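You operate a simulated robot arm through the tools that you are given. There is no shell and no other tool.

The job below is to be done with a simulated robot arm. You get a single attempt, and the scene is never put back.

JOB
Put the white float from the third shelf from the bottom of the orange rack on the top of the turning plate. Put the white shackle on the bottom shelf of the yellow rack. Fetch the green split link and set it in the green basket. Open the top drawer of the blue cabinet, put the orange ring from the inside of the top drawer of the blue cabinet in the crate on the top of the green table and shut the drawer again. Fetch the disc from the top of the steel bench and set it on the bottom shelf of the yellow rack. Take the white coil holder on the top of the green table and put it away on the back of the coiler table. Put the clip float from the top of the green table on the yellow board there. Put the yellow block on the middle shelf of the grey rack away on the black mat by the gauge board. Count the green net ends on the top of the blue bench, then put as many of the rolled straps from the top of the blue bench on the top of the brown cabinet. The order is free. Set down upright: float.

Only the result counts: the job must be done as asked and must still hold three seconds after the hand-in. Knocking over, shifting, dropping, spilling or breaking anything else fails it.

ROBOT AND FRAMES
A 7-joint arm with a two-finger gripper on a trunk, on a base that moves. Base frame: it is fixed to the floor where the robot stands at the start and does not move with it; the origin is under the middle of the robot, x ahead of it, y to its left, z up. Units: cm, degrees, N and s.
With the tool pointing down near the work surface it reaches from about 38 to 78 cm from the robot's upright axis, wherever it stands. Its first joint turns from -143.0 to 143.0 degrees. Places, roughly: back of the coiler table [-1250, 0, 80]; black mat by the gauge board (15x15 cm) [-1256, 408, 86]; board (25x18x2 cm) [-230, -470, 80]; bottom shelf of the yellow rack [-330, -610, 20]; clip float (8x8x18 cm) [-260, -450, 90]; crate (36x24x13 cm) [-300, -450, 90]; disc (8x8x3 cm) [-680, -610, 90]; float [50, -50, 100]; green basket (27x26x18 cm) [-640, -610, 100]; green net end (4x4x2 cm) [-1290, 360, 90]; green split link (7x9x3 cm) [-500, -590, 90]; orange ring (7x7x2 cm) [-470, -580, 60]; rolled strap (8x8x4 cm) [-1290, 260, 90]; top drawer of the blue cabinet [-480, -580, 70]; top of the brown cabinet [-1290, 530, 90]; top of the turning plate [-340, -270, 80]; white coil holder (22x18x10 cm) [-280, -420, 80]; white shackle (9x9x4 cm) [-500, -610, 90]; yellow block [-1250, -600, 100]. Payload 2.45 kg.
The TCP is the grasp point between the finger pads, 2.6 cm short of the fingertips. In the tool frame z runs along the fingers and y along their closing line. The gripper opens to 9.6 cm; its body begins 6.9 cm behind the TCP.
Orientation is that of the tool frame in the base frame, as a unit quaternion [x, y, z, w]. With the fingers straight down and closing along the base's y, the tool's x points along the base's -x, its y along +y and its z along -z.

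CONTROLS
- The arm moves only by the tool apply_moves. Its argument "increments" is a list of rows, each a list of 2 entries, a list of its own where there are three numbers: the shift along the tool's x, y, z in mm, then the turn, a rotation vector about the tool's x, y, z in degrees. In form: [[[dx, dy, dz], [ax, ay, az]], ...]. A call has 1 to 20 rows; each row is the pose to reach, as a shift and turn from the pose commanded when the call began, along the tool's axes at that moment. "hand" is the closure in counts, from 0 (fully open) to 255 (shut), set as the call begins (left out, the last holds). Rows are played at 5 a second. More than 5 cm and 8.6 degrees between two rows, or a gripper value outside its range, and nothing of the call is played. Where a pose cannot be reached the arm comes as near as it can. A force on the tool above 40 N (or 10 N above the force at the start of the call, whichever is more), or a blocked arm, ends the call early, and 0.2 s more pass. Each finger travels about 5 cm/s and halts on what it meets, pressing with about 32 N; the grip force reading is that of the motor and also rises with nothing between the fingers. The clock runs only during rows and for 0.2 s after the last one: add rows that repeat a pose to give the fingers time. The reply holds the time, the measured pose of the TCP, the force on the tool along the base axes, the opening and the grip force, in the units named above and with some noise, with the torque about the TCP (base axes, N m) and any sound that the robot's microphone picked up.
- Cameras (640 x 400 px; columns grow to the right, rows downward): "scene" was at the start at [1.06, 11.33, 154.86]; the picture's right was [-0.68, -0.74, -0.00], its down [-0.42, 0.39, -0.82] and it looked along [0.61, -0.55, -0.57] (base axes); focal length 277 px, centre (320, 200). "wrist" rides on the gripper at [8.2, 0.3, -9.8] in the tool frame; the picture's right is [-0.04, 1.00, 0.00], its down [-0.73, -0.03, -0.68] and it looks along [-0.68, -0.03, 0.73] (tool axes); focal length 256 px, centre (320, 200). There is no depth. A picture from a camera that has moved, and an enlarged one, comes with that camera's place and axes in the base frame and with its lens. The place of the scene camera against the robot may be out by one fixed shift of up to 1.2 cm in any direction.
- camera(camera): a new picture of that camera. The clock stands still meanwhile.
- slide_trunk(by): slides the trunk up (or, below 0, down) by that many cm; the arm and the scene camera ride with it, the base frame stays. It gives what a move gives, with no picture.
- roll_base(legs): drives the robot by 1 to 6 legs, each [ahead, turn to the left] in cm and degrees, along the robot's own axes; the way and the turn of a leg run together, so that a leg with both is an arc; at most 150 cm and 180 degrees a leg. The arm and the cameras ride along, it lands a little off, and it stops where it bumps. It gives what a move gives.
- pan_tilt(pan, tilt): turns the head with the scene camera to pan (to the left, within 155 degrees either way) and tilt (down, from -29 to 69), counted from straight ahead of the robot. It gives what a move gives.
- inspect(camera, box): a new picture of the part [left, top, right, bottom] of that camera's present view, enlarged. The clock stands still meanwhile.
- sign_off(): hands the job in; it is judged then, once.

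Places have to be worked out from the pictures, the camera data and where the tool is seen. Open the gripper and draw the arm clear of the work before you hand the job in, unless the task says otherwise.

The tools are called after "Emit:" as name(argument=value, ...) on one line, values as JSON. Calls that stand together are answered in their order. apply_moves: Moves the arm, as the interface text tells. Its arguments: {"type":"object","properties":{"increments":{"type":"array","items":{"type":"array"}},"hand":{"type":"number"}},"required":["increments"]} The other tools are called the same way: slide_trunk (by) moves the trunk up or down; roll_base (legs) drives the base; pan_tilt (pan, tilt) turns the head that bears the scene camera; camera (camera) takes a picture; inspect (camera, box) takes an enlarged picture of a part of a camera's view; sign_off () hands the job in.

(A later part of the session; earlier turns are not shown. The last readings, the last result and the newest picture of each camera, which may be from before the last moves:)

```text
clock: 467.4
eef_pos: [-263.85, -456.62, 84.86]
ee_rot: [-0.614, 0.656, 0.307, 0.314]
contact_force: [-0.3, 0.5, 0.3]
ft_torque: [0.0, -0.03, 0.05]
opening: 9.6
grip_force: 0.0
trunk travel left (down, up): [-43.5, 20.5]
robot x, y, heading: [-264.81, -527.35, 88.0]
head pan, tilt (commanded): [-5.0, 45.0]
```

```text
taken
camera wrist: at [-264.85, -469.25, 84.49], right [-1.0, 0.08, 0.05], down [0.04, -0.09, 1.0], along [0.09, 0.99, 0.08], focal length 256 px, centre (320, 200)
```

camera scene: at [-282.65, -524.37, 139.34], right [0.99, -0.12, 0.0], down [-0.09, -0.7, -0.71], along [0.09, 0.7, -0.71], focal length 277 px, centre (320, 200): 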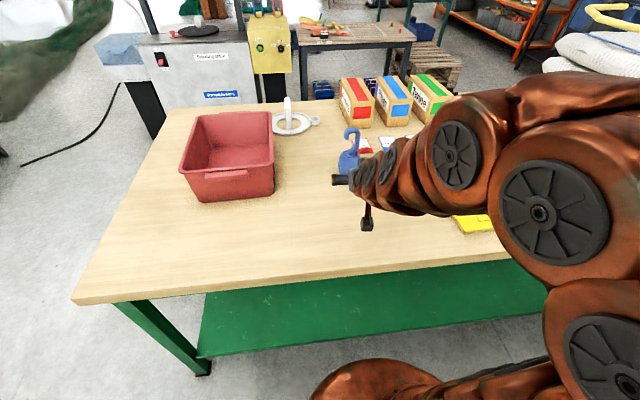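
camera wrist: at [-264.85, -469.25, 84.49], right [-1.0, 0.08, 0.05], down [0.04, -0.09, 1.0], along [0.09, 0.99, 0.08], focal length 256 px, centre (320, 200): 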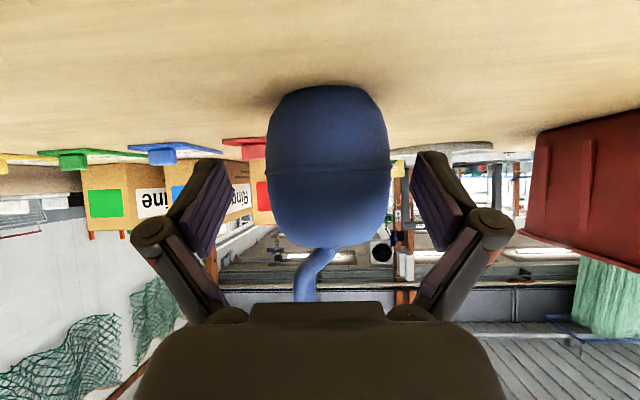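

The body is between the pads. Closing.

Emit:
apply_moves(increments=[[[0, 2, 0], [0, 0, 0]], [[0, 2, 0], [0, 0, 0]], [[0, 2, 0], [0, 0, 0]], [[0, 2, 0], [0, 0, 0]]], hand=255)

Emit:
apply_moves(increments=[[[-12, 0, -9], [0, 0, 0]], [[-32, 0, -25], [0, 0, 0]], [[-63, 0, -49], [0, 0, 0]], [[-63, 0, -49], [0, 0, 0]]])

Emit:
camera(camera="wrist")

Emit:
camera(camera="scene")

```text
clock: 468.4
eef_pos: [-264.08, -456.6, 84.83]
ee_rot: [-0.614, 0.656, 0.307, 0.314]
contact_force: [0.6, -0.2, 2.0]
ft_torque: [-0.03, -0.07, 0.01]
opening: 6.95
grip_force: 31.8
trunk travel left (down, up): [-43.5, 20.5]
robot x, y, heading: [-265.05, -527.49, 88.0]
head pan, tilt (commanded): [-5.0, 45.0]
```

```text
clock: 469.4
eef_pos: [-263.9, -456.31, 92.65]
ee_rot: [-0.614, 0.656, 0.307, 0.314]
contact_force: [-0.2, 0.0, -1.5]
ft_torque: [-0.01, 0.01, -0.01]
opening: 6.96
grip_force: 31.7
trunk travel left (down, up): [-43.5, 20.5]
robot x, y, heading: [-264.59, -527.55, 87.8]
head pan, tilt (commanded): [-5.0, 45.0]
```

```text
taken
camera wrist: at [-264.95, -468.98, 92.35], right [-1.0, 0.08, 0.05], down [0.04, -0.09, 1.0], along [0.09, 0.99, 0.08], focal length 256 px, centre (320, 200)
```

wrist: 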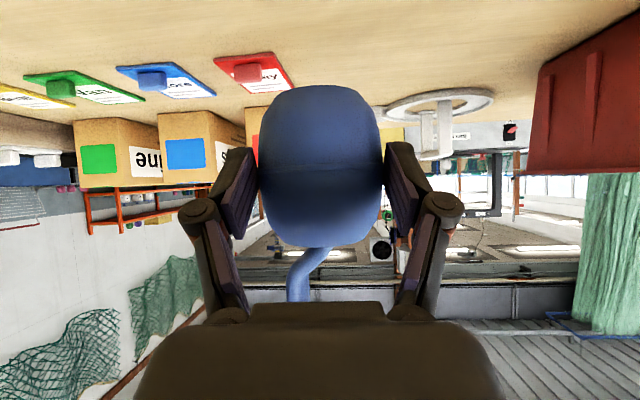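

```text
taken
camera scene: at [-282.65, -524.36, 139.34], right [0.99, -0.12, 0.0], down [-0.09, -0.7, -0.71], along [0.09, 0.7, -0.71], focal length 277 px, centre (320, 200)
```

scene: 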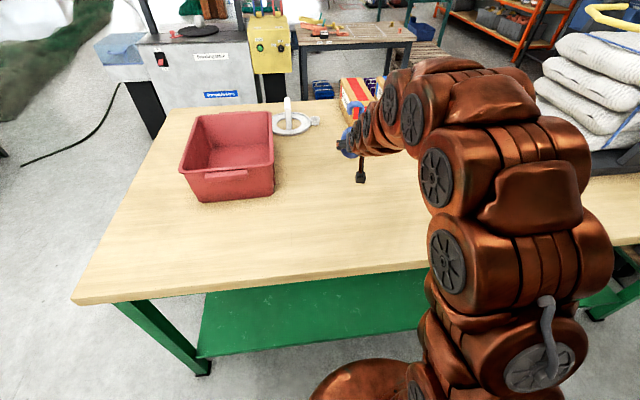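

Lifted upright. I carry it over the yellow board's centre.

Emit:
apply_moves(increments=[[[-8, -20, -10], [0, 0, 0]], [[0, -62, -22], [0, 0, 0]], [[9, -104, -36], [0, 0, 0]], [[19, -146, -50], [0, 0, 0]], [[29, -188, -64], [0, 0, 0]], [[39, -230, -79], [0, 0, 0]], [[49, -272, -93], [0, 0, 0]], [[58, -310, -106], [0, 0, 0]], [[64, -339, -115], [0, 0, 0]], [[64, -339, -115], [0, 0, 0]]])

Emit:
camera(camera="wrist")

Emit:
pan_tilt(pan=-35, tilt=45)

Emit:
camera(camera="scene")

```text
clock: 471.6
eef_pos: [-230.74, -471.46, 94.08]
ee_rot: [-0.615, 0.655, 0.307, 0.314]
contact_force: [-0.4, 0.3, -0.7]
ft_torque: [-0.03, -0.01, 0.0]
opening: 6.91
grip_force: 31.9
trunk travel left (down, up): [-43.5, 20.5]
robot x, y, heading: [-265.07, -527.26, 88.1]
head pan, tilt (commanded): [-5.0, 45.0]
```

```text
taken
camera wrist: at [-231.74, -484.05, 93.66], right [-1.0, 0.08, 0.05], down [0.04, -0.09, 1.0], along [0.09, 0.99, 0.08], focal length 256 px, centre (320, 200)
```

wrist: 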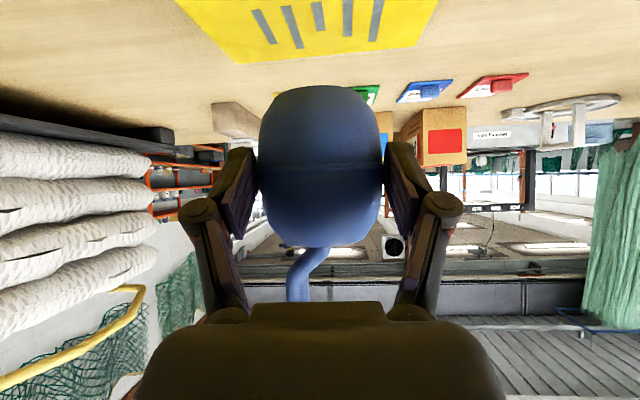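

```text
clock: 472.6
eef_pos: [-230.78, -471.41, 94.07]
ee_rot: [-0.614, 0.656, 0.307, 0.315]
contact_force: [-0.1, -0.1, -1.6]
ft_torque: [-0.02, 0.0, -0.01]
opening: 6.93
grip_force: 32.4
trunk travel left (down, up): [-43.5, 20.5]
robot x, y, heading: [-265.1, -527.4, 88.2]
head pan, tilt (commanded): [-35.0, 45.0]
```

```text
taken
camera scene: at [-278.73, -525.94, 139.34], right [0.8, -0.6, 0.0], down [-0.43, -0.56, -0.71], along [0.43, 0.56, -0.71], focal length 277 px, centre (320, 200)
```

scene: 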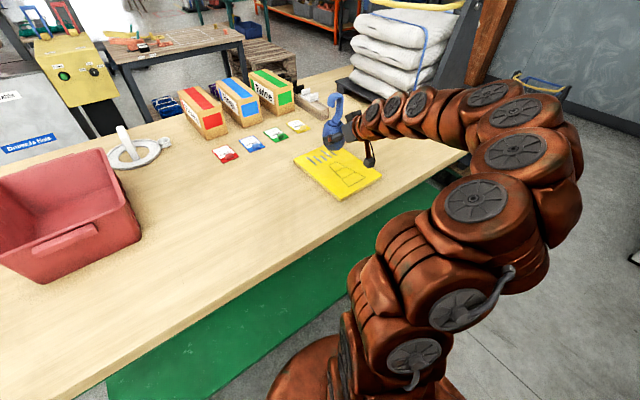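

Over the board's centre. I descend 6 cm, then feel for contact.

Emit:
apply_moves(increments=[[[15.8, 0, 12.3], [0, 0, 0]], [[31.5, 0, 24.6], [0, 0, 0]], [[47.3, 0, 37], [0, 0, 0]], [[47.3, 0, 37], [0, 0, 0]]])

Emit:
apply_moves(increments=[[[1.6, 0, 1.2], [0, 0, 0]], [[3.2, 0, 2.5], [0, 0, 0]], [[4.7, 0, 3.7], [0, 0, 0]], [[6.3, 0, 4.9], [0, 0, 0]], [[6.3, 0, 4.9], [0, 0, 0]]])

Emit:
inspect(camera="scene", box=[280, 80, 400, 205])

```text
clock: 473.6
eef_pos: [-230.7, -471.57, 88.17]
ee_rot: [-0.614, 0.656, 0.307, 0.314]
contact_force: [0.1, 0.2, -1.4]
ft_torque: [-0.03, 0.01, -0.02]
opening: 6.94
grip_force: 32.2
trunk travel left (down, up): [-43.5, 20.5]
robot x, y, heading: [-264.86, -526.97, 87.8]
head pan, tilt (commanded): [-35.0, 45.0]
```

```text
clock: 474.8
eef_pos: [-230.81, -471.38, 87.3]
ee_rot: [-0.613, 0.656, 0.306, 0.315]
contact_force: [0.6, -0.2, -0.3]
ft_torque: [-0.04, -0.01, 0.01]
opening: 6.94
grip_force: 32.0
trunk travel left (down, up): [-43.5, 20.5]
robot x, y, heading: [-264.59, -527.03, 87.9]
head pan, tilt (commanded): [-35.0, 45.0]
```

```text
3.20 times, centred on (340, 142) of scene
camera zoom: at [-278.73, -525.94, 139.34], right [0.8, -0.6, 0.0], down [-0.43, -0.56, -0.71], along [0.43, 0.56, -0.71], focal length 886 px, centre (256, 384)
```

zoom: 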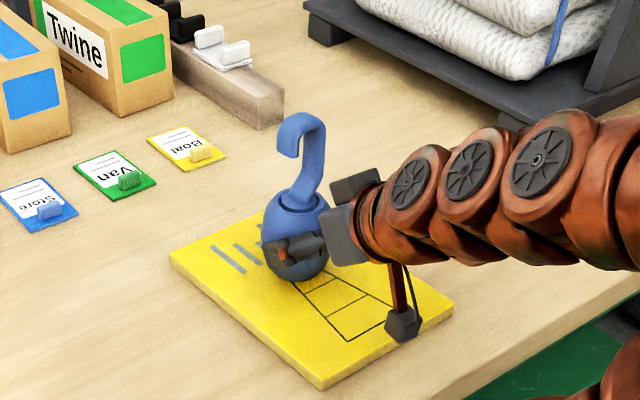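

Nearly down. Two more small steps.

Emit:
apply_moves(increments=[[[1.6, 0, 1.2], [0, 0, 0]], [[3.2, 0, 2.5], [0, 0, 0]], [[4.7, 0, 3.7], [0, 0, 0]], [[4.7, 0, 3.7], [0, 0, 0]]])

```text
clock: 475.8
eef_pos: [-230.96, -471.35, 86.78]
ee_rot: [-0.614, 0.656, 0.307, 0.315]
contact_force: [-0.5, -0.4, -1.2]
ft_torque: [-0.04, -0.01, 0.01]
opening: 6.94
grip_force: 32.1
trunk travel left (down, up): [-43.5, 20.5]
robot x, y, heading: [-264.82, -527.18, 87.9]
head pan, tilt (commanded): [-35.0, 45.0]
```

No contact yet; another 4 mm.

Emit:
apply_moves(increments=[[[1.6, 0, 1.2], [0, 0, 0]], [[3.2, 0, 2.5], [0, 0, 0]], [[3.2, 0, 2.5], [0, 0, 0]]])

Emit:
inspect(camera="scene", box=[300, 100, 380, 180])

```text
clock: 476.6
eef_pos: [-230.93, -471.44, 86.45]
ee_rot: [-0.615, 0.655, 0.307, 0.314]
contact_force: [1.1, 3.3, 11.2]
ft_torque: [0.39, -0.18, 0.02]
opening: 6.9
grip_force: 32.3
trunk travel left (down, up): [-43.5, 20.5]
robot x, y, heading: [-265.0, -526.99, 87.9]
head pan, tilt (commanded): [-35.0, 45.0]
```

```text
5.00 times, centred on (340, 140) of scene
camera zoom: at [-278.76, -525.98, 139.36], right [0.8, -0.6, 0.0], down [-0.43, -0.56, -0.71], along [0.43, 0.56, -0.71], focal length 1384 px, centre (220, 500)
```

zoom: 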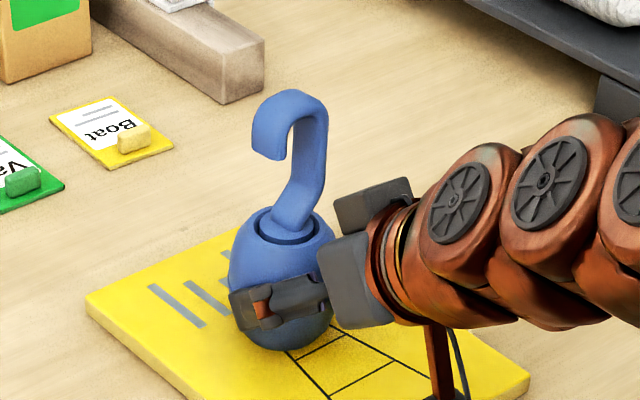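

Contact at 11 N on the board. I ease 1 mm up, open, and withdraw along the axis.

Emit:
apply_moves(increments=[[[-0.8, 0, -0.6], [0, 0, 0]], [[-0.8, 0, -0.6], [0, 0, 0]]])

Emit:
apply_moves(increments=[[[0, 0, 0], [0, 0, 0]], [[0, 0, 0], [0, 0, 0]], [[0, 0, 0], [0, 0, 0]], [[0, 0, 0], [0, 0, 0]]], hand=0)

Emit:
apply_moves(increments=[[[0, 0, -25], [0, 0, 0]], [[0, 0, -55], [0, 0, 0]], [[0, 0, -90], [0, 0, 0]], [[0, 0, -125], [0, 0, 0]], [[0, 0, -160], [0, 0, 0]]])

Emit:
camera(camera="scene")

Emit:
camera(camera="wrist")

```text
clock: 477.1
eef_pos: [-230.81, -471.53, 86.58]
ee_rot: [-0.614, 0.656, 0.306, 0.315]
contact_force: [0.1, 2.1, 6.2]
ft_torque: [0.27, -0.15, 0.02]
opening: 6.91
grip_force: 31.7
trunk travel left (down, up): [-43.5, 20.5]
robot x, y, heading: [-264.92, -526.99, 87.9]
head pan, tilt (commanded): [-35.0, 45.0]
```

```text
clock: 478.1
eef_pos: [-230.99, -471.43, 86.49]
ee_rot: [-0.615, 0.655, 0.307, 0.314]
contact_force: [0.8, 0.2, -0.1]
ft_torque: [-0.02, -0.03, -0.02]
opening: 9.6
grip_force: 0.0
trunk travel left (down, up): [-43.5, 20.5]
robot x, y, heading: [-264.58, -527.47, 87.9]
head pan, tilt (commanded): [-35.0, 45.0]
```

```text
clock: 479.4
eef_pos: [-231.43, -483.98, 96.37]
ee_rot: [-0.614, 0.656, 0.306, 0.315]
contact_force: [-0.5, -0.3, -0.5]
ft_torque: [-0.02, 0.0, 0.03]
opening: 9.62
grip_force: 0.0
trunk travel left (down, up): [-43.5, 20.5]
robot x, y, heading: [-265.13, -527.3, 88.0]
head pan, tilt (commanded): [-35.0, 45.0]
```

```text
taken
camera scene: at [-278.71, -525.92, 139.34], right [0.8, -0.6, 0.0], down [-0.43, -0.56, -0.71], along [0.43, 0.56, -0.71], focal length 277 px, centre (320, 200)
```

scene: 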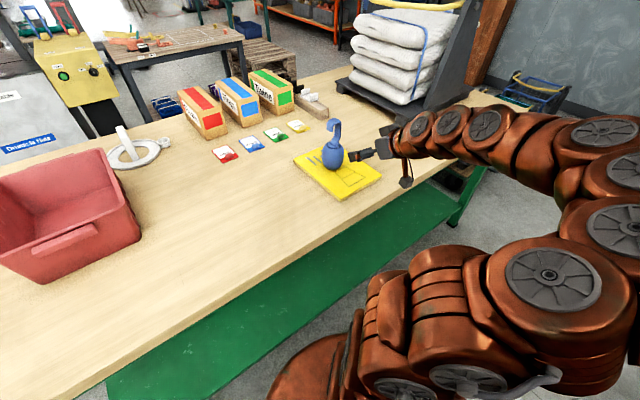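

```text
taken
camera wrist: at [-232.48, -496.7, 95.96], right [-1.0, 0.08, 0.05], down [0.04, -0.09, 1.0], along [0.09, 0.99, 0.08], focal length 256 px, centre (320, 200)
```

wrist: 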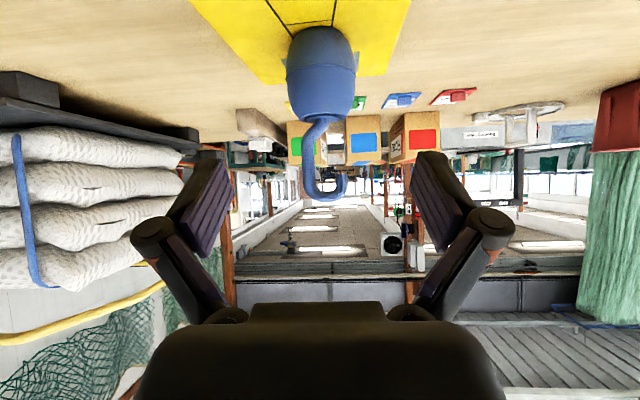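

The clip float stands on the yellow board. Next the white coil holder, reached from the table's north side; I raise and retract the arm before leaving the aisle.

Emit:
slide_trunk(by=20)

Emit:
apply_moves(increments=[[[0, 30, -3], [0, 7.5, 0]], [[0, 60, -6], [0, 15, 0]], [[0, 90, -9], [0, 22.5, 0]], [[0, 120, -12], [0, 30, 0]], [[0, 150, -12], [0, 37.5, 0]], [[0, 180, -12], [0, 45, 0]], [[0, 210, -12], [0, 52, 0]], [[0, 240, -12], [0, 52, 0]], [[0, 240, -12], [0, 52, 0]]])

Emit:
camera(camera="scene")

```text
clock: 481.5
eef_pos: [-231.59, -484.17, 116.26]
ee_rot: [-0.614, 0.656, 0.306, 0.314]
contact_force: [0.1, -0.1, -0.3]
ft_torque: [0.0, 0.03, 0.03]
opening: 9.62
grip_force: 0.1
trunk travel left (down, up): [-63.5, 0.5]
robot x, y, heading: [-264.68, -527.17, 87.9]
head pan, tilt (commanded): [-35.0, 45.0]
```

```text
clock: 483.5
eef_pos: [-255.35, -483.55, 117.2]
ee_rot: [-0.686, 0.727, 0.006, -0.005]
contact_force: [-0.3, 0.1, 0.1]
ft_torque: [0.02, 0.02, 0.04]
opening: 9.62
grip_force: 0.1
trunk travel left (down, up): [-63.5, 0.5]
robot x, y, heading: [-264.95, -527.09, 88.1]
head pan, tilt (commanded): [-35.0, 45.0]
```

```text
taken
camera scene: at [-278.76, -525.94, 159.34], right [0.8, -0.6, 0.0], down [-0.43, -0.56, -0.71], along [0.43, 0.56, -0.71], focal length 277 px, centre (320, 200)
```

scene: 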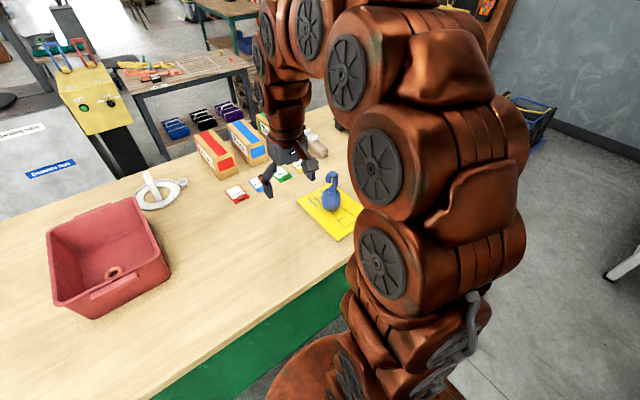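

I zoom in on the coil holder to understand its shape before leaving.

Emit:
inspect(camera="scene", box=[110, 150, 220, 220])

Emit:
roll_base(legs=[[-10, 0], [0, 92], [110, 0]])

Emit:
pan_tilt(pan=-60, tilt=30)

Emit:
camera(camera="scene")

```text
5.71 times, centred on (165, 185) of scene
camera zoom: at [-278.76, -525.94, 159.34], right [0.8, -0.6, 0.0], down [-0.43, -0.56, -0.71], along [0.43, 0.56, -0.71], focal length 1582 px, centre (1206, 286)
```

zoom: 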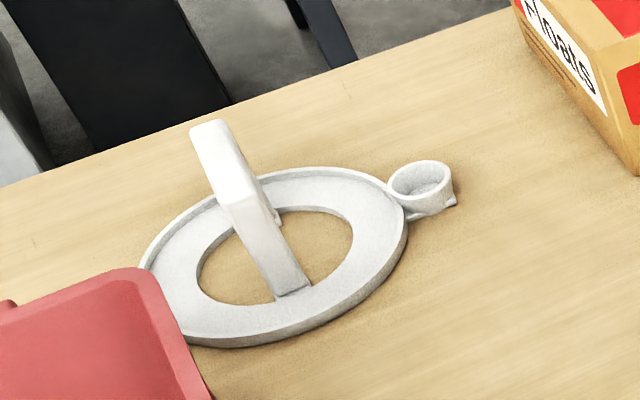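

```text
clock: 493.9
eef_pos: [-420.14, -532.48, 117.21]
ee_rot: [1.0, -0.003, -0.001, 0.008]
contact_force: [0.3, -0.1, -0.6]
ft_torque: [0.0, -0.01, 0.02]
opening: 9.6
grip_force: 0.0
trunk travel left (down, up): [-63.5, 0.5]
robot x, y, heading: [-376.14, -539.67, -178.8]
head pan, tilt (commanded): [-35.0, 45.0]
```

```text
clock: 494.8
eef_pos: [-420.09, -532.34, 117.39]
ee_rot: [1.0, -0.002, 0.0, 0.008]
contact_force: [0.6, 0.3, 0.0]
ft_torque: [0.01, -0.02, 0.01]
opening: 9.6
grip_force: 0.1
trunk travel left (down, up): [-63.5, 0.5]
robot x, y, heading: [-376.13, -539.57, -179.2]
head pan, tilt (commanded): [-60.0, 30.0]
```

```text
taken
camera scene: at [-375.81, -550.83, 161.6], right [0.86, 0.52, 0.0], down [0.26, -0.43, -0.87], along [-0.45, 0.74, -0.5], focal length 277 px, centre (320, 200)
```

scene: 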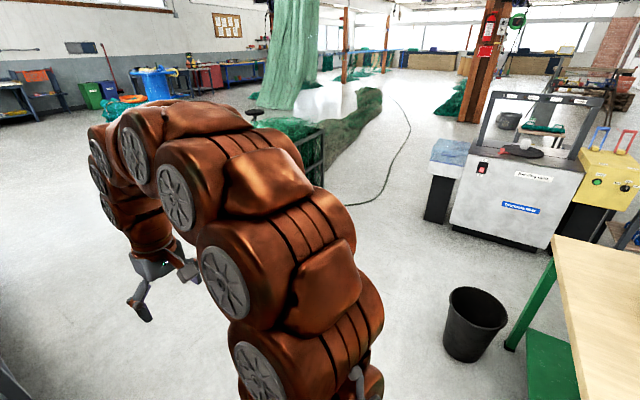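

The holder has an arch handle running along y (2.4 cm thick in x, top z≈91) at about [-282.3, -423.5]. I drive around the table's west end into the corridor north of it.

Emit:
roll_base(legs=[[26, 0], [0, -91], [100, 0], [86, 0], [0, -90]])

Emit:
pan_tilt(pan=0, tilt=35)

Emit:
camera(camera="scene")

```text
clock: 513.3
eef_pos: [-360.15, -362.71, 117.41]
ee_rot: [0.026, 1.0, 0.008, 0.001]
contact_force: [-0.3, 0.2, 0.9]
ft_torque: [0.01, 0.02, 0.01]
opening: 9.59
grip_force: 0.1
trunk travel left (down, up): [-63.5, 0.5]
robot x, y, heading: [-403.6, -353.33, -1.6]
head pan, tilt (commanded): [-60.0, 30.0]
```

```text
clock: 514.6
eef_pos: [-360.21, -362.81, 117.34]
ee_rot: [0.027, 1.0, 0.009, 0.0]
contact_force: [-0.3, 0.9, -0.4]
ft_torque: [0.0, 0.0, 0.02]
opening: 9.61
grip_force: 0.1
trunk travel left (down, up): [-63.5, 0.5]
robot x, y, heading: [-404.18, -353.83, -1.8]
head pan, tilt (commanded): [0.0, 35.0]
```

```text
taken
camera scene: at [-399.98, -336.41, 160.82], right [-0.03, -1.0, 0.0], down [-0.57, 0.02, -0.82], along [0.82, -0.03, -0.57], focal length 277 px, centre (320, 200)
```

scene: 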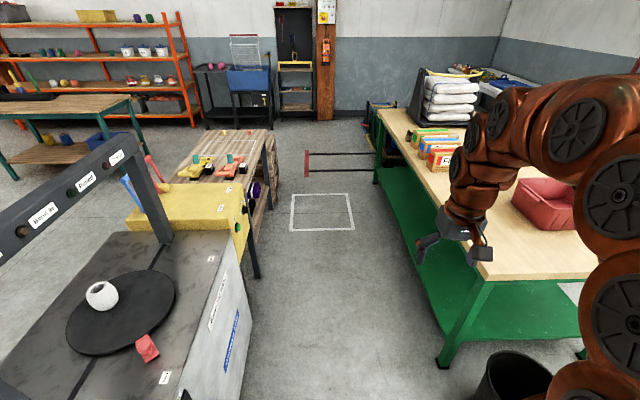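

The float still stands on the turning plate, and the corridor is clear. I drive in to x≈-284 and turn south to the table.

Emit:
roll_base(legs=[[120, 0], [0, -88]])

Emit:
pan_tilt(pan=-5, tilt=45)

Emit:
camera(camera="scene")

Emit:
camera(camera="wrist")

```text
clock: 524.5
eef_pos: [-292.15, -401.44, 117.33]
ee_rot: [0.723, 0.691, 0.005, 0.005]
contact_force: [-0.8, -0.8, -0.8]
ft_torque: [0.01, -0.03, -0.03]
opening: 9.61
grip_force: 0.0
trunk travel left (down, up): [-63.5, 0.5]
robot x, y, heading: [-283.37, -358.13, -91.4]
head pan, tilt (commanded): [0.0, 35.0]
```

```text
clock: 525.3
eef_pos: [-292.06, -401.4, 117.27]
ee_rot: [0.723, 0.691, 0.005, 0.006]
contact_force: [0.9, -1.1, 0.3]
ft_torque: [0.03, 0.02, 0.02]
opening: 9.62
grip_force: 0.1
trunk travel left (down, up): [-63.5, 0.5]
robot x, y, heading: [-283.06, -358.01, -91.2]
head pan, tilt (commanded): [-5.0, 45.0]
```

```text
taken
camera scene: at [-266.14, -362.11, 159.35], right [-0.99, 0.11, 0.0], down [0.08, 0.7, -0.71], along [-0.08, -0.7, -0.71], focal length 277 px, centre (320, 200)
```

scene: 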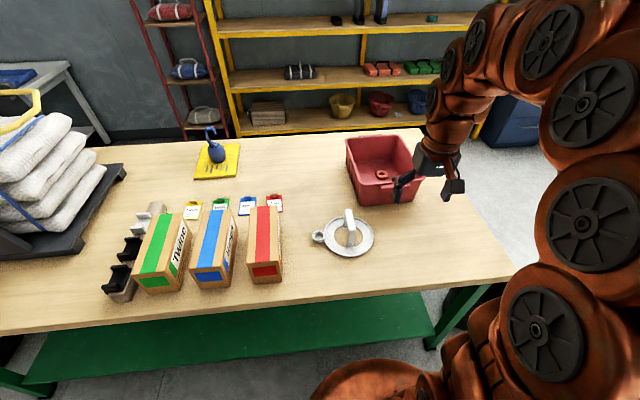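

```text
taken
camera wrist: at [-291.45, -393.22, 127.16], right [1.0, -0.09, 0.02], down [-0.07, -0.73, 0.68], along [-0.05, -0.68, -0.73], focal length 256 px, centre (320, 200)
```

wrist: 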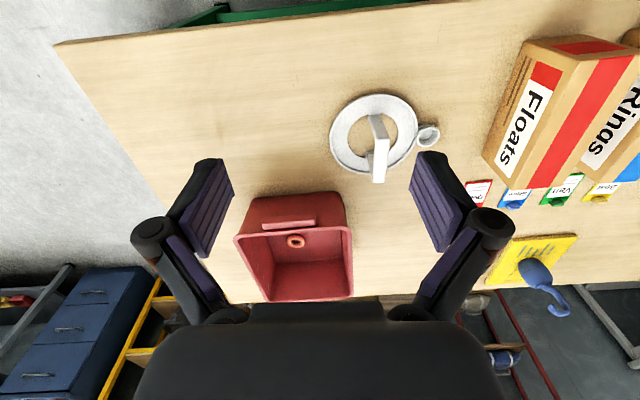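

Good view. I zoom in on the holder from both cameras.

Emit:
inspect(camera="wrist", box=[310, 80, 460, 200])

Emit:
inspect(camera="scene", box=[290, 190, 400, 290])

```text
3.33 times, centred on (385, 140) of wrist
camera zoom: at [-291.45, -393.22, 127.16], right [1.0, -0.09, 0.02], down [-0.07, -0.73, 0.68], along [-0.05, -0.68, -0.73], focal length 853 px, centre (103, 400)
```

zoom: 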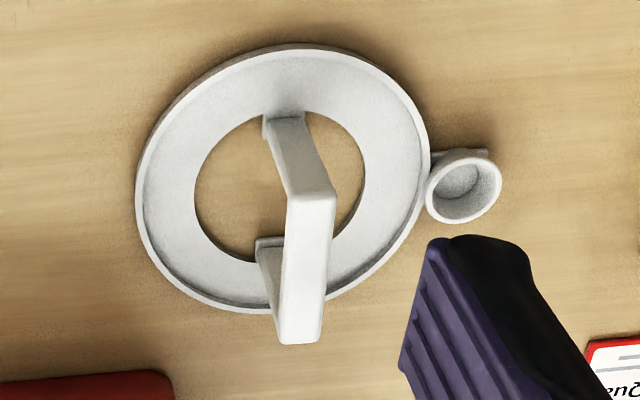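

```text
4.00 times, centred on (345, 240) of scene
camera zoom: at [-266.14, -362.11, 159.35], right [-0.99, 0.11, 0.0], down [0.08, 0.7, -0.71], along [-0.08, -0.7, -0.71], focal length 1108 px, centre (220, 40)
```

zoom: 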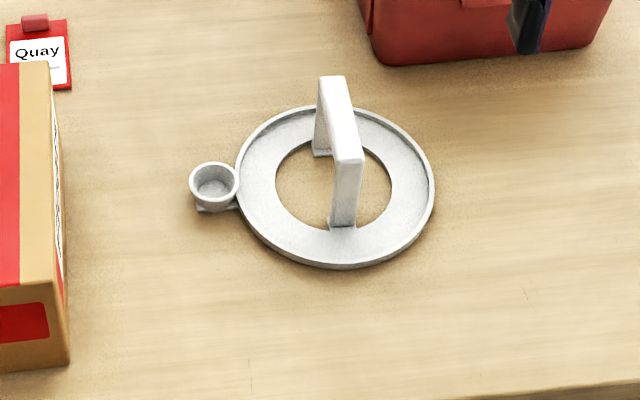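

The handle bar runs along y from -415.7 to -425.3 at x≈-282.4, top z≈89. I move above its middle with the fingers at 6 cm.

Emit:
apply_moves(increments=[[[-31, 18, 34], [0, 0, 0]], [[-62, 35, 68], [0, 0, 0]], [[-93, 53, 102], [0, 0, 0]], [[-124, 70, 136], [0, 0, 0]], [[-155, 88, 170], [0, 0, 0]], [[-186, 105.6, 203], [0, 0, 0]], [[-186, 105.6, 203], [0, 0, 0]]], hand=95)

Emit:
inspect(camera="wrist", box=[200, 50, 440, 200])

```text
clock: 526.9
eef_pos: [-281.99, -420.55, 97.06]
ee_rot: [0.723, 0.691, 0.005, 0.005]
contact_force: [0.2, 0.1, -0.5]
ft_torque: [-0.03, -0.01, 0.0]
opening: 6.02
grip_force: 0.0
trunk travel left (down, up): [-63.5, 0.5]
robot x, y, heading: [-283.34, -357.67, -91.4]
head pan, tilt (commanded): [-5.0, 45.0]
```

```text
2.67 times, centred on (320, 125) of wrist
camera zoom: at [-281.31, -412.39, 106.95], right [1.0, -0.09, 0.02], down [-0.07, -0.73, 0.68], along [-0.05, -0.68, -0.73], focal length 683 px, centre (320, 400)
```

zoom: 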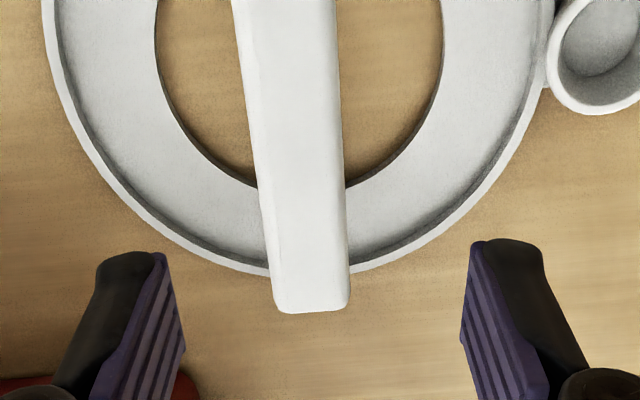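

The bar is 0.76 cm to the left of centre. I correct, lower to z≈87.6 and close on it.

Emit:
apply_moves(increments=[[[0, -7.6, 20], [0, 0, 0]], [[0, -7.6, 45], [0, 0, 0]], [[0, -7.6, 70], [0, 0, 0]], [[0, -7.6, 95], [0, 0, 0]], [[0, -7.6, 95], [0, 0, 0]]])

Emit:
apply_moves(increments=[[[0, 0, 0], [0, 0, 0]], [[0, 0, 0], [0, 0, 0]], [[0, 0, 0], [0, 0, 0]], [[0, 0, 0], [0, 0, 0]]], hand=255)

Emit:
camera(camera="wrist")

```text
clock: 528.1
eef_pos: [-282.7, -420.84, 87.6]
ee_rot: [0.723, 0.691, 0.004, 0.006]
contact_force: [-0.2, 0.9, -0.7]
ft_torque: [-0.02, -0.02, -0.01]
opening: 6.04
grip_force: 0.0
trunk travel left (down, up): [-63.5, 0.5]
robot x, y, heading: [-283.12, -357.8, -91.3]
head pan, tilt (commanded): [-5.0, 45.0]
```

```text
clock: 529.1
eef_pos: [-282.56, -420.61, 87.69]
ee_rot: [0.723, 0.69, 0.005, 0.007]
contact_force: [0.6, -0.4, 1.9]
ft_torque: [0.06, 0.16, 0.1]
opening: 2.18
grip_force: 32.2
trunk travel left (down, up): [-63.5, 0.5]
robot x, y, heading: [-283.4, -357.81, -91.6]
head pan, tilt (commanded): [-5.0, 45.0]
```

```text
taken
camera wrist: at [-282.11, -412.42, 97.54], right [1.0, -0.09, 0.02], down [-0.07, -0.73, 0.68], along [-0.05, -0.68, -0.73], focal length 256 px, centre (320, 200)
```

wrist: 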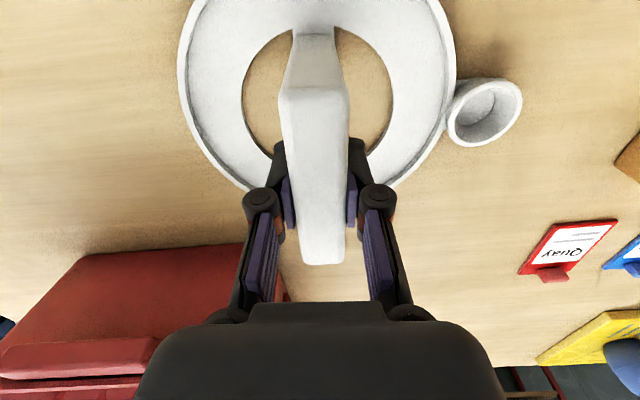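

Gripped the handle (2.2 cm). I lift it gently.

Emit:
apply_moves(increments=[[[0, 0, -10], [0, 0, 0]], [[0, 0, -30], [0, 0, 0]], [[0, 0, -60], [0, 0, 0]], [[0, 0, -100], [0, 0, 0]], [[0, 0, -140], [0, 0, 0]], [[0, 0, -180], [0, 0, 0]], [[0, 0, -180], [0, 0, 0]]])

Emit:
camera(camera="wrist")

Emit:
camera(camera="scene")

```text
clock: 530.7
eef_pos: [-282.99, -420.51, 105.76]
ee_rot: [0.723, 0.691, 0.005, 0.006]
contact_force: [-0.5, -0.6, -1.6]
ft_torque: [-0.03, 0.01, -0.02]
opening: 2.21
grip_force: 32.2
trunk travel left (down, up): [-63.5, 0.5]
robot x, y, heading: [-283.15, -357.79, -91.5]
head pan, tilt (commanded): [-5.0, 45.0]
```

```text
taken
camera wrist: at [-282.42, -412.24, 115.68], right [1.0, -0.09, 0.02], down [-0.07, -0.73, 0.68], along [-0.05, -0.68, -0.73], focal length 256 px, centre (320, 200)
```

wrist: 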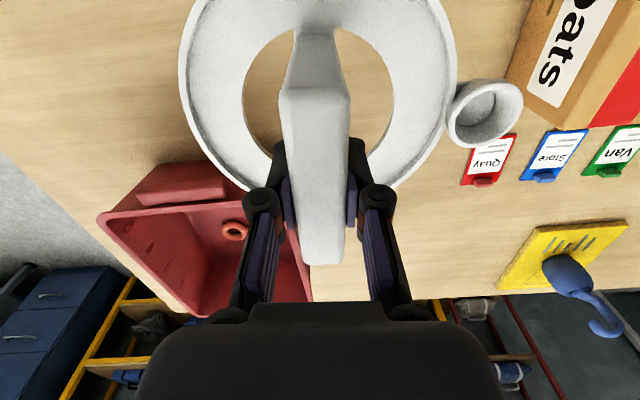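

```text
taken
camera scene: at [-266.14, -362.11, 159.34], right [-0.99, 0.11, 0.0], down [0.08, 0.7, -0.71], along [-0.08, -0.7, -0.71], focal length 277 px, centre (320, 200)
```

scene: 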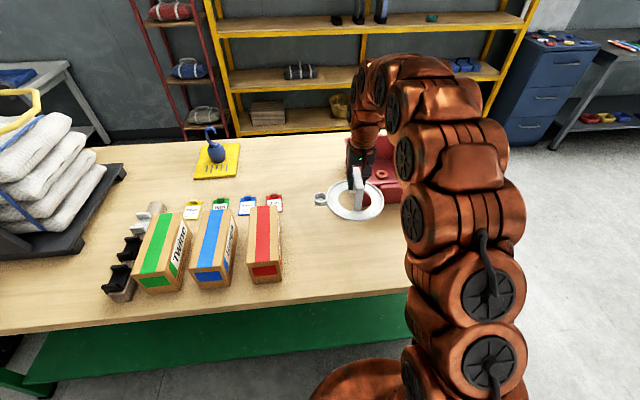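

The coil holder is clear. I draw it in, then drive west and round the net cage toward the far wall.

Emit:
apply_moves(increments=[[[45, 0, -10], [0, 0, 0]], [[90, 0, -20], [0, 0, 0]], [[135, 0, -30], [0, 0, 0]], [[170, 0, -40], [0, 0, 0]], [[170, 0, -40], [0, 0, 0]]])

Emit:
roll_base(legs=[[0, -88.5], [100, 0], [88, 0], [0, 90], [100, 0], [43, 0]])

Emit:
roll_base(legs=[[0, -90], [130, 0], [130, 0]])

Emit:
pan_tilt(pan=-20, tilt=15)

Emit:
camera(camera="scene")

Emit:
camera(camera="wrist")

```text
clock: 531.9
eef_pos: [-282.25, -403.52, 109.85]
ee_rot: [0.723, 0.691, 0.005, 0.007]
contact_force: [-0.3, 0.2, -1.2]
ft_torque: [-0.01, 0.02, -0.04]
opening: 2.18
grip_force: 32.4
trunk travel left (down, up): [-63.5, 0.5]
robot x, y, heading: [-283.27, -357.92, -91.4]
head pan, tilt (commanded): [-5.0, 45.0]
```

```text
clock: 555.8
eef_pos: [-470.63, -549.37, 109.82]
ee_rot: [0.723, 0.691, 0.005, 0.006]
contact_force: [0.2, 0.1, -1.9]
ft_torque: [0.02, 0.0, 0.0]
opening: 2.2
grip_force: 32.1
trunk travel left (down, up): [-63.5, 0.5]
robot x, y, heading: [-471.47, -503.85, -91.6]
head pan, tilt (commanded): [-5.0, 45.0]
```

```text
clock: 572.4
eef_pos: [-778.31, -499.08, 109.69]
ee_rot: [1.0, -0.02, -0.001, 0.008]
contact_force: [-0.5, 0.5, -0.9]
ft_torque: [0.03, 0.02, -0.02]
opening: 2.19
grip_force: 32.3
trunk travel left (down, up): [-63.5, 0.5]
robot x, y, heading: [-732.46, -498.23, 178.9]
head pan, tilt (commanded): [-5.0, 45.0]
```

```text
clock: 573.3
eef_pos: [-778.37, -499.2, 109.74]
ee_rot: [1.0, -0.02, -0.001, 0.008]
contact_force: [0.7, -0.1, -1.4]
ft_torque: [0.03, 0.01, 0.02]
opening: 2.19
grip_force: 31.7
trunk travel left (down, up): [-63.5, 0.5]
robot x, y, heading: [-732.53, -498.01, 178.9]
head pan, tilt (commanded): [-20.0, 15.0]
```

```text
taken
camera scene: at [-737.1, -513.83, 164.01], right [0.36, 0.93, 0.0], down [0.24, -0.09, -0.97], along [-0.9, 0.34, -0.26], focal length 277 px, centre (320, 200)
```

scene: 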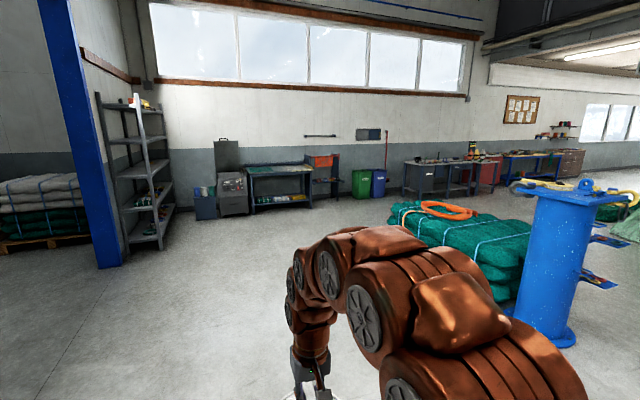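

```text
taken
camera wrist: at [-770.11, -499.62, 119.62], right [-0.08, -1.0, 0.02], down [-0.73, 0.07, 0.68], along [-0.68, 0.04, -0.73], focal length 256 px, centre (320, 200)
```

wrist: 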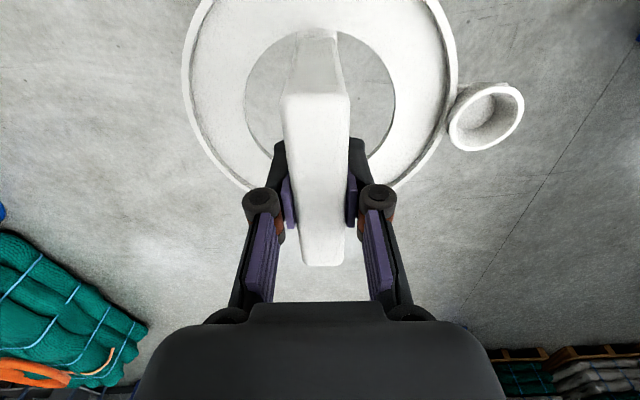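

I see the west side: net stack (x -895…-1097, y>-270), the far benches along the wall. I drive west-north-west along the open floor.

Emit:
roll_base(legs=[[0, -20], [130, 0], [130, 0], [130, 0]])

Emit:
pan_tilt(pan=-60, tilt=20)

Emit:
camera(camera="scene")

Emit:
pan_tilt(pan=10, tilt=20)

Emit:
camera(camera="scene")

```text
clock: 593.1
eef_pos: [-1136.78, -342.27, 109.76]
ee_rot: [0.982, -0.19, -0.002, 0.008]
contact_force: [-0.2, 0.5, -1.7]
ft_torque: [0.01, 0.01, -0.03]
opening: 2.2
grip_force: 31.8
trunk travel left (down, up): [-63.5, 0.5]
robot x, y, heading: [-1093.31, -356.49, 159.3]
head pan, tilt (commanded): [-20.0, 15.0]
```

```text
clock: 594.1
eef_pos: [-1136.72, -342.22, 109.76]
ee_rot: [0.982, -0.19, -0.001, 0.008]
contact_force: [0.7, -0.7, -2.0]
ft_torque: [-0.02, 0.02, 0.02]
opening: 2.17
grip_force: 32.0
trunk travel left (down, up): [-63.5, 0.5]
robot x, y, heading: [-1093.23, -356.56, 159.5]
head pan, tilt (commanded): [-60.0, 20.0]
```

```text
taken
camera scene: at [-1096.86, -366.94, 163.21], right [0.99, 0.16, 0.0], down [0.06, -0.34, -0.94], along [-0.15, 0.93, -0.34], focal length 277 px, centre (320, 200)
```

scene: 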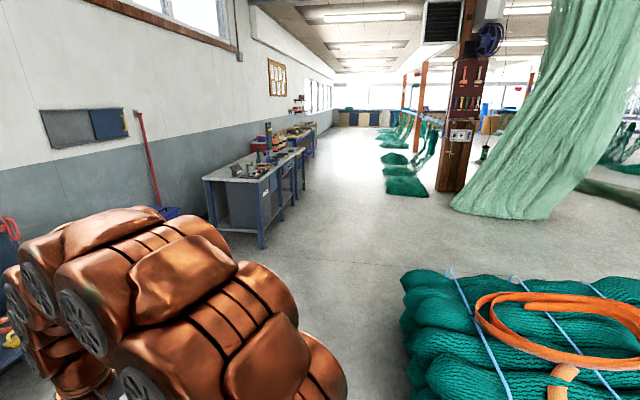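

```text
clock: 595.5
eef_pos: [-1136.49, -342.22, 109.75]
ee_rot: [0.982, -0.19, -0.002, 0.008]
contact_force: [-0.7, 0.1, -1.9]
ft_torque: [0.03, 0.0, -0.02]
opening: 2.16
grip_force: 31.9
trunk travel left (down, up): [-63.5, 0.5]
robot x, y, heading: [-1093.03, -356.53, 159.2]
head pan, tilt (commanded): [10.0, 20.0]
```

```text
taken
camera scene: at [-1104.48, -374.41, 163.21], right [0.19, 0.98, 0.0], down [0.34, -0.06, -0.94], along [-0.92, 0.17, -0.34], focal length 277 px, centre (320, 200)
```

scene: 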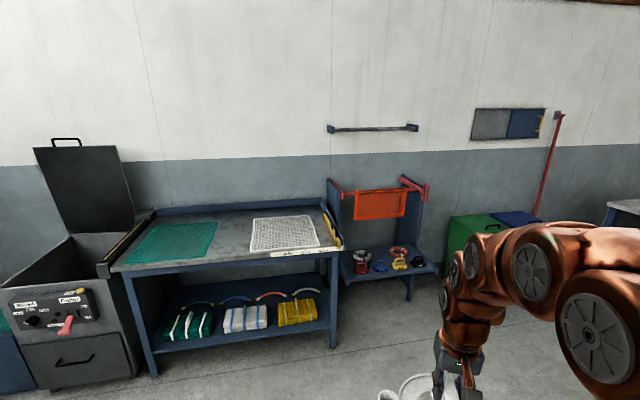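

The coiler table is ahead to the north along the wall, roughly x -1260…-1211, from y≈-95. I zoom in.

Emit:
pan_tilt(pan=-55, tilt=15)

Emit:
inspect(camera="scene", box=[180, 110, 400, 247])

```text
clock: 596.9
eef_pos: [-1136.56, -342.34, 109.78]
ee_rot: [0.982, -0.19, -0.001, 0.008]
contact_force: [-0.4, 0.3, -0.7]
ft_torque: [0.0, 0.0, 0.0]
opening: 2.2
grip_force: 32.6
trunk travel left (down, up): [-63.5, 0.5]
robot x, y, heading: [-1093.04, -356.15, 159.6]
head pan, tilt (commanded): [-55.0, 15.0]
```

```text
2.91 times, centred on (290, 178) of scene
camera zoom: at [-1097.66, -367.08, 164.02], right [0.97, 0.25, 0.0], down [0.06, -0.25, -0.97], along [-0.24, 0.94, -0.26], focal length 806 px, centre (407, 262)
```

zoom: 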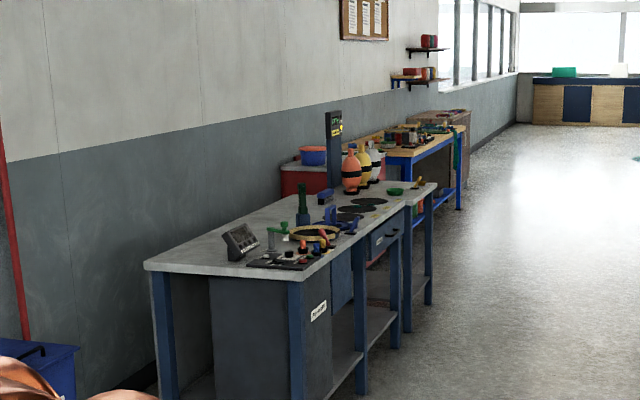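

I turn and drive north along the wall side toward the coiler table.

Emit:
roll_base(legs=[[0, -56.5], [120, 0], [120, 0], [100, 0]])

Emit:
pan_tilt(pan=60, tilt=35)

Emit:
camera(camera="scene")

```text
clock: 616.1
eef_pos: [-1171.24, 24.18, 109.82]
ee_rot: [0.757, -0.653, -0.005, 0.007]
contact_force: [0.1, -0.1, -0.6]
ft_torque: [-0.01, -0.01, -0.01]
opening: 2.22
grip_force: 32.0
trunk travel left (down, up): [-63.5, 0.5]
robot x, y, heading: [-1161.9, -20.46, 99.9]
head pan, tilt (commanded): [-55.0, 15.0]
```

```text
clock: 618.0
eef_pos: [-1171.23, 24.22, 109.7]
ee_rot: [0.757, -0.654, -0.005, 0.006]
contact_force: [0.3, -0.3, -0.9]
ft_torque: [0.04, -0.05, 0.01]
opening: 2.18
grip_force: 32.2
trunk travel left (down, up): [-63.5, 0.5]
robot x, y, heading: [-1161.75, -20.65, 99.6]
head pan, tilt (commanded): [60.0, 35.0]
```

```text
taken
camera scene: at [-1187.39, -26.24, 160.82], right [0.35, 0.94, 0.0], down [0.54, -0.2, -0.82], along [-0.77, 0.28, -0.57], focal length 277 px, centre (320, 200)
```

scene: 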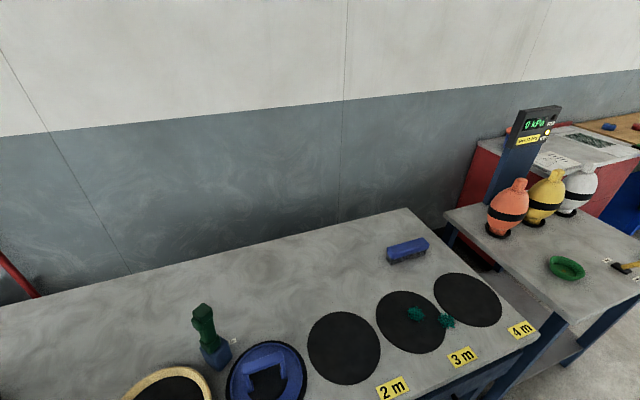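

The coiler table's free back strip is around x -1272…-1235, y -35…+22. I turn to face it and roll a little closer.

Emit:
roll_base(legs=[[0, 80.5], [12, 0]])

Emit:
pan_tilt(pan=0, tilt=40)

Emit:
camera(camera="scene")

Emit:
camera(camera="wrist")

```text
clock: 622.7
eef_pos: [-1219.51, -22.01, 109.76]
ee_rot: [1.0, -0.014, -0.001, 0.007]
contact_force: [-0.4, 0.1, -1.7]
ft_torque: [0.03, -0.02, -0.01]
opening: 2.2
grip_force: 31.8
trunk travel left (down, up): [-63.5, 0.5]
robot x, y, heading: [-1174.25, -20.24, 179.5]
head pan, tilt (commanded): [60.0, 35.0]
```

```text
clock: 624.0
eef_pos: [-1219.42, -22.05, 109.76]
ee_rot: [1.0, -0.015, 0.001, 0.008]
contact_force: [0.7, 0.0, -2.0]
ft_torque: [0.0, 0.0, -0.01]
opening: 2.19
grip_force: 32.4
trunk travel left (down, up): [-63.5, 0.5]
robot x, y, heading: [-1173.41, -20.2, 179.9]
head pan, tilt (commanded): [0.0, 40.0]
```

```text
taken
camera scene: at [-1177.84, -39.41, 160.07], right [0.0, 1.0, 0.0], down [0.64, 0.0, -0.77], along [-0.77, 0.0, -0.64], focal length 277 px, centre (320, 200)
```

scene: 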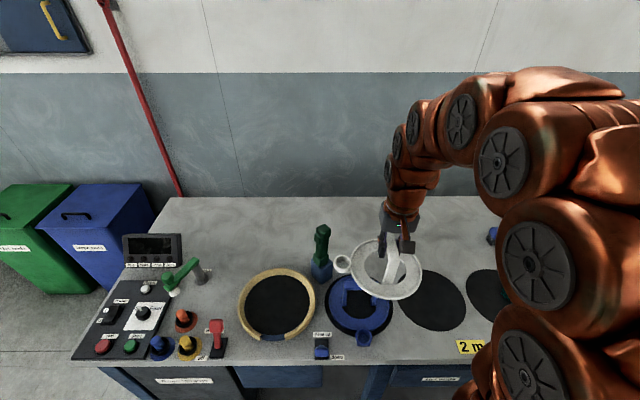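

```text
taken
camera wrist: at [-1211.24, -22.37, 119.62], right [-0.07, -1.0, 0.02], down [-0.73, 0.06, 0.68], along [-0.68, 0.03, -0.73], focal length 256 px, centre (320, 200)
```

wrist: 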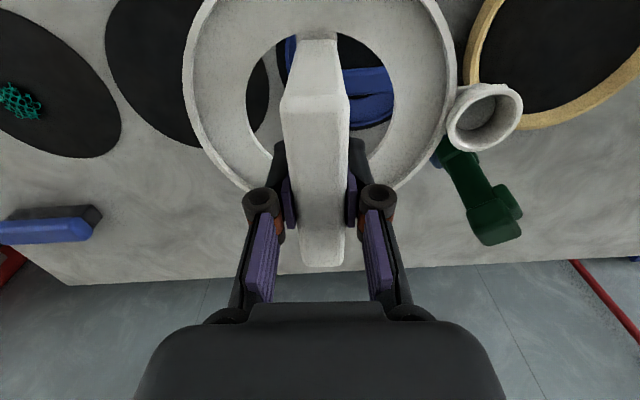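

The table's back edge is near x=-1270 and the spot around [-1250, -3] is free. I extend the holder over it at z≈104.

Emit:
apply_moves(increments=[[[-36, -20, 6], [0, 0, 0]], [[-72, -40, 13], [0, 0, 0]], [[-107, -60, 19], [0, 0, 0]], [[-142, -80, 26], [0, 0, 0]], [[-178, -100, 32], [0, 0, 0]], [[-213, -120, 39], [0, 0, 0]], [[-249, -140, 45], [0, 0, 0]], [[-284, -160, 52], [0, 0, 0]], [[-319, -180, 58], [0, 0, 0]], [[-319, -180, 58], [0, 0, 0]]])

Emit:
camera(camera="wrist")

Emit:
camera(camera="scene")

```text
clock: 626.2
eef_pos: [-1248.98, -4.35, 103.91]
ee_rot: [1.0, -0.014, -0.001, 0.008]
contact_force: [0.1, 0.3, -1.5]
ft_torque: [0.01, 0.0, 0.01]
opening: 2.19
grip_force: 32.0
out of reach, approached as far as the arm can: row 9, 10
trunk travel left (down, up): [-63.5, 0.5]
robot x, y, heading: [-1173.98, -20.24, 179.6]
head pan, tilt (commanded): [0.0, 40.0]
```

```text
taken
camera wrist: at [-1240.77, -4.7, 113.84], right [-0.07, -1.0, 0.02], down [-0.73, 0.06, 0.68], along [-0.68, 0.03, -0.73], focal length 256 px, centre (320, 200)
```

wrist: 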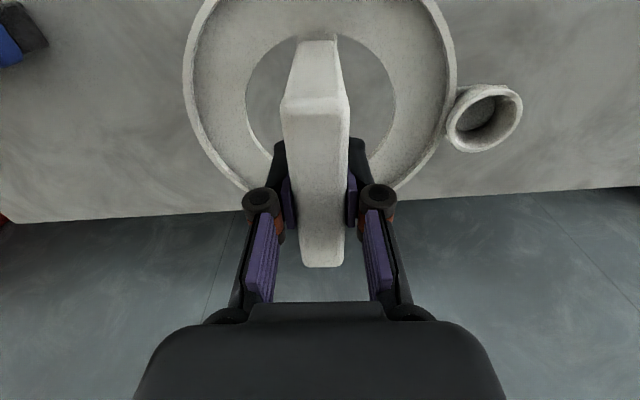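

```text
taken
camera scene: at [-1177.9, -39.38, 160.07], right [0.01, 1.0, 0.0], down [0.64, 0.0, -0.77], along [-0.77, 0.0, -0.64], focal length 277 px, centre (320, 200)
```

scene: 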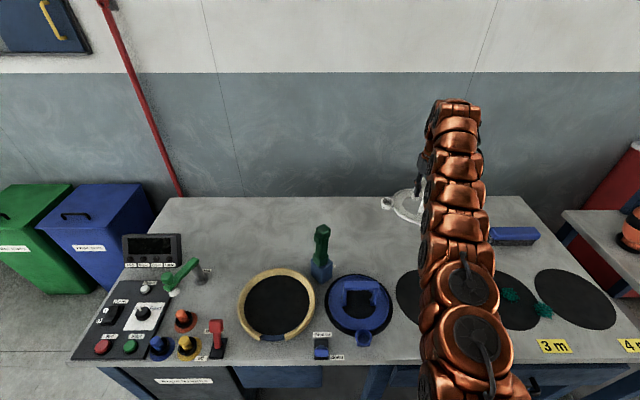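

Close to the goal ([-1249, -4.4]); it will settle further out as it goes lower. I lower to about z=92.

Emit:
apply_moves(increments=[[[0, 0, 30], [0, 0, 0]], [[0, 0, 60], [0, 0, 0]], [[0, 0, 90], [0, 0, 0]], [[0, 0, 115], [0, 0, 0]], [[0, 0, 115], [0, 0, 0]]])

Emit:
camera(camera="wrist")

```text
clock: 627.4
eef_pos: [-1249.06, -4.38, 92.37]
ee_rot: [1.0, -0.014, 0.0, 0.008]
contact_force: [-0.7, 0.8, -1.3]
ft_torque: [0.0, 0.01, -0.01]
opening: 2.17
grip_force: 32.3
trunk travel left (down, up): [-63.5, 0.5]
robot x, y, heading: [-1173.74, -20.28, 179.5]
head pan, tilt (commanded): [0.0, 40.0]
```

```text
taken
camera wrist: at [-1240.86, -4.75, 102.27], right [-0.07, -1.0, 0.02], down [-0.73, 0.06, 0.68], along [-0.68, 0.03, -0.73], focal length 256 px, centre (320, 200)
```

wrist: 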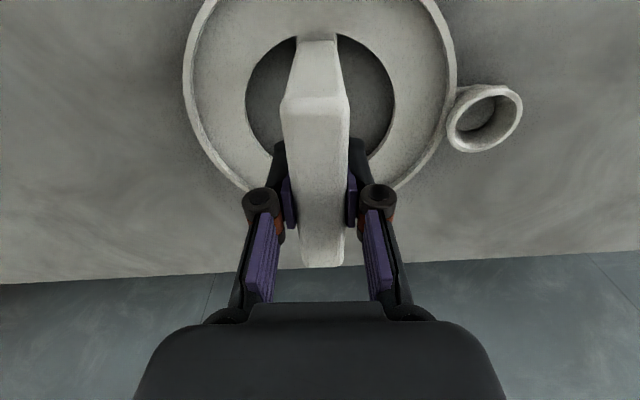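

There's room to go 2 cm further back. I do that and then lower until contact.

Emit:
apply_moves(increments=[[[-10, -10, 0], [0, 0, 0]], [[-20, -20, 10], [0, 0, 0]], [[-20, -20, 20], [0, 0, 0]], [[-20, -20, 20], [0, 0, 0]]])

Emit:
apply_moves(increments=[[[0, 0, 3], [0, 0, 0]], [[0, 0, 6], [0, 0, 0]], [[0, 0, 9], [0, 0, 0]], [[0, 0, 12], [0, 0, 0]], [[0, 0, 12], [0, 0, 0]]])

```text
clock: 628.4
eef_pos: [-1250.87, -2.58, 90.14]
ee_rot: [1.0, -0.014, 0.001, 0.008]
contact_force: [0.7, -0.1, 0.0]
ft_torque: [0.01, 0.0, -0.01]
opening: 2.28
grip_force: 31.8
trunk travel left (down, up): [-63.5, 0.5]
robot x, y, heading: [-1173.5, -20.08, 179.8]
head pan, tilt (commanded): [0.0, 40.0]
```

```text
clock: 629.6
eef_pos: [-1250.99, -2.64, 89.48]
ee_rot: [1.0, -0.014, -0.002, 0.007]
contact_force: [-1.8, -0.2, 25.3]
ft_torque: [0.04, 0.02, 0.01]
opening: 0.73
grip_force: 31.8
trunk travel left (down, up): [-63.5, 0.5]
robot x, y, heading: [-1173.79, -20.28, 179.9]
head pan, tilt (commanded): [0.0, 40.0]
```

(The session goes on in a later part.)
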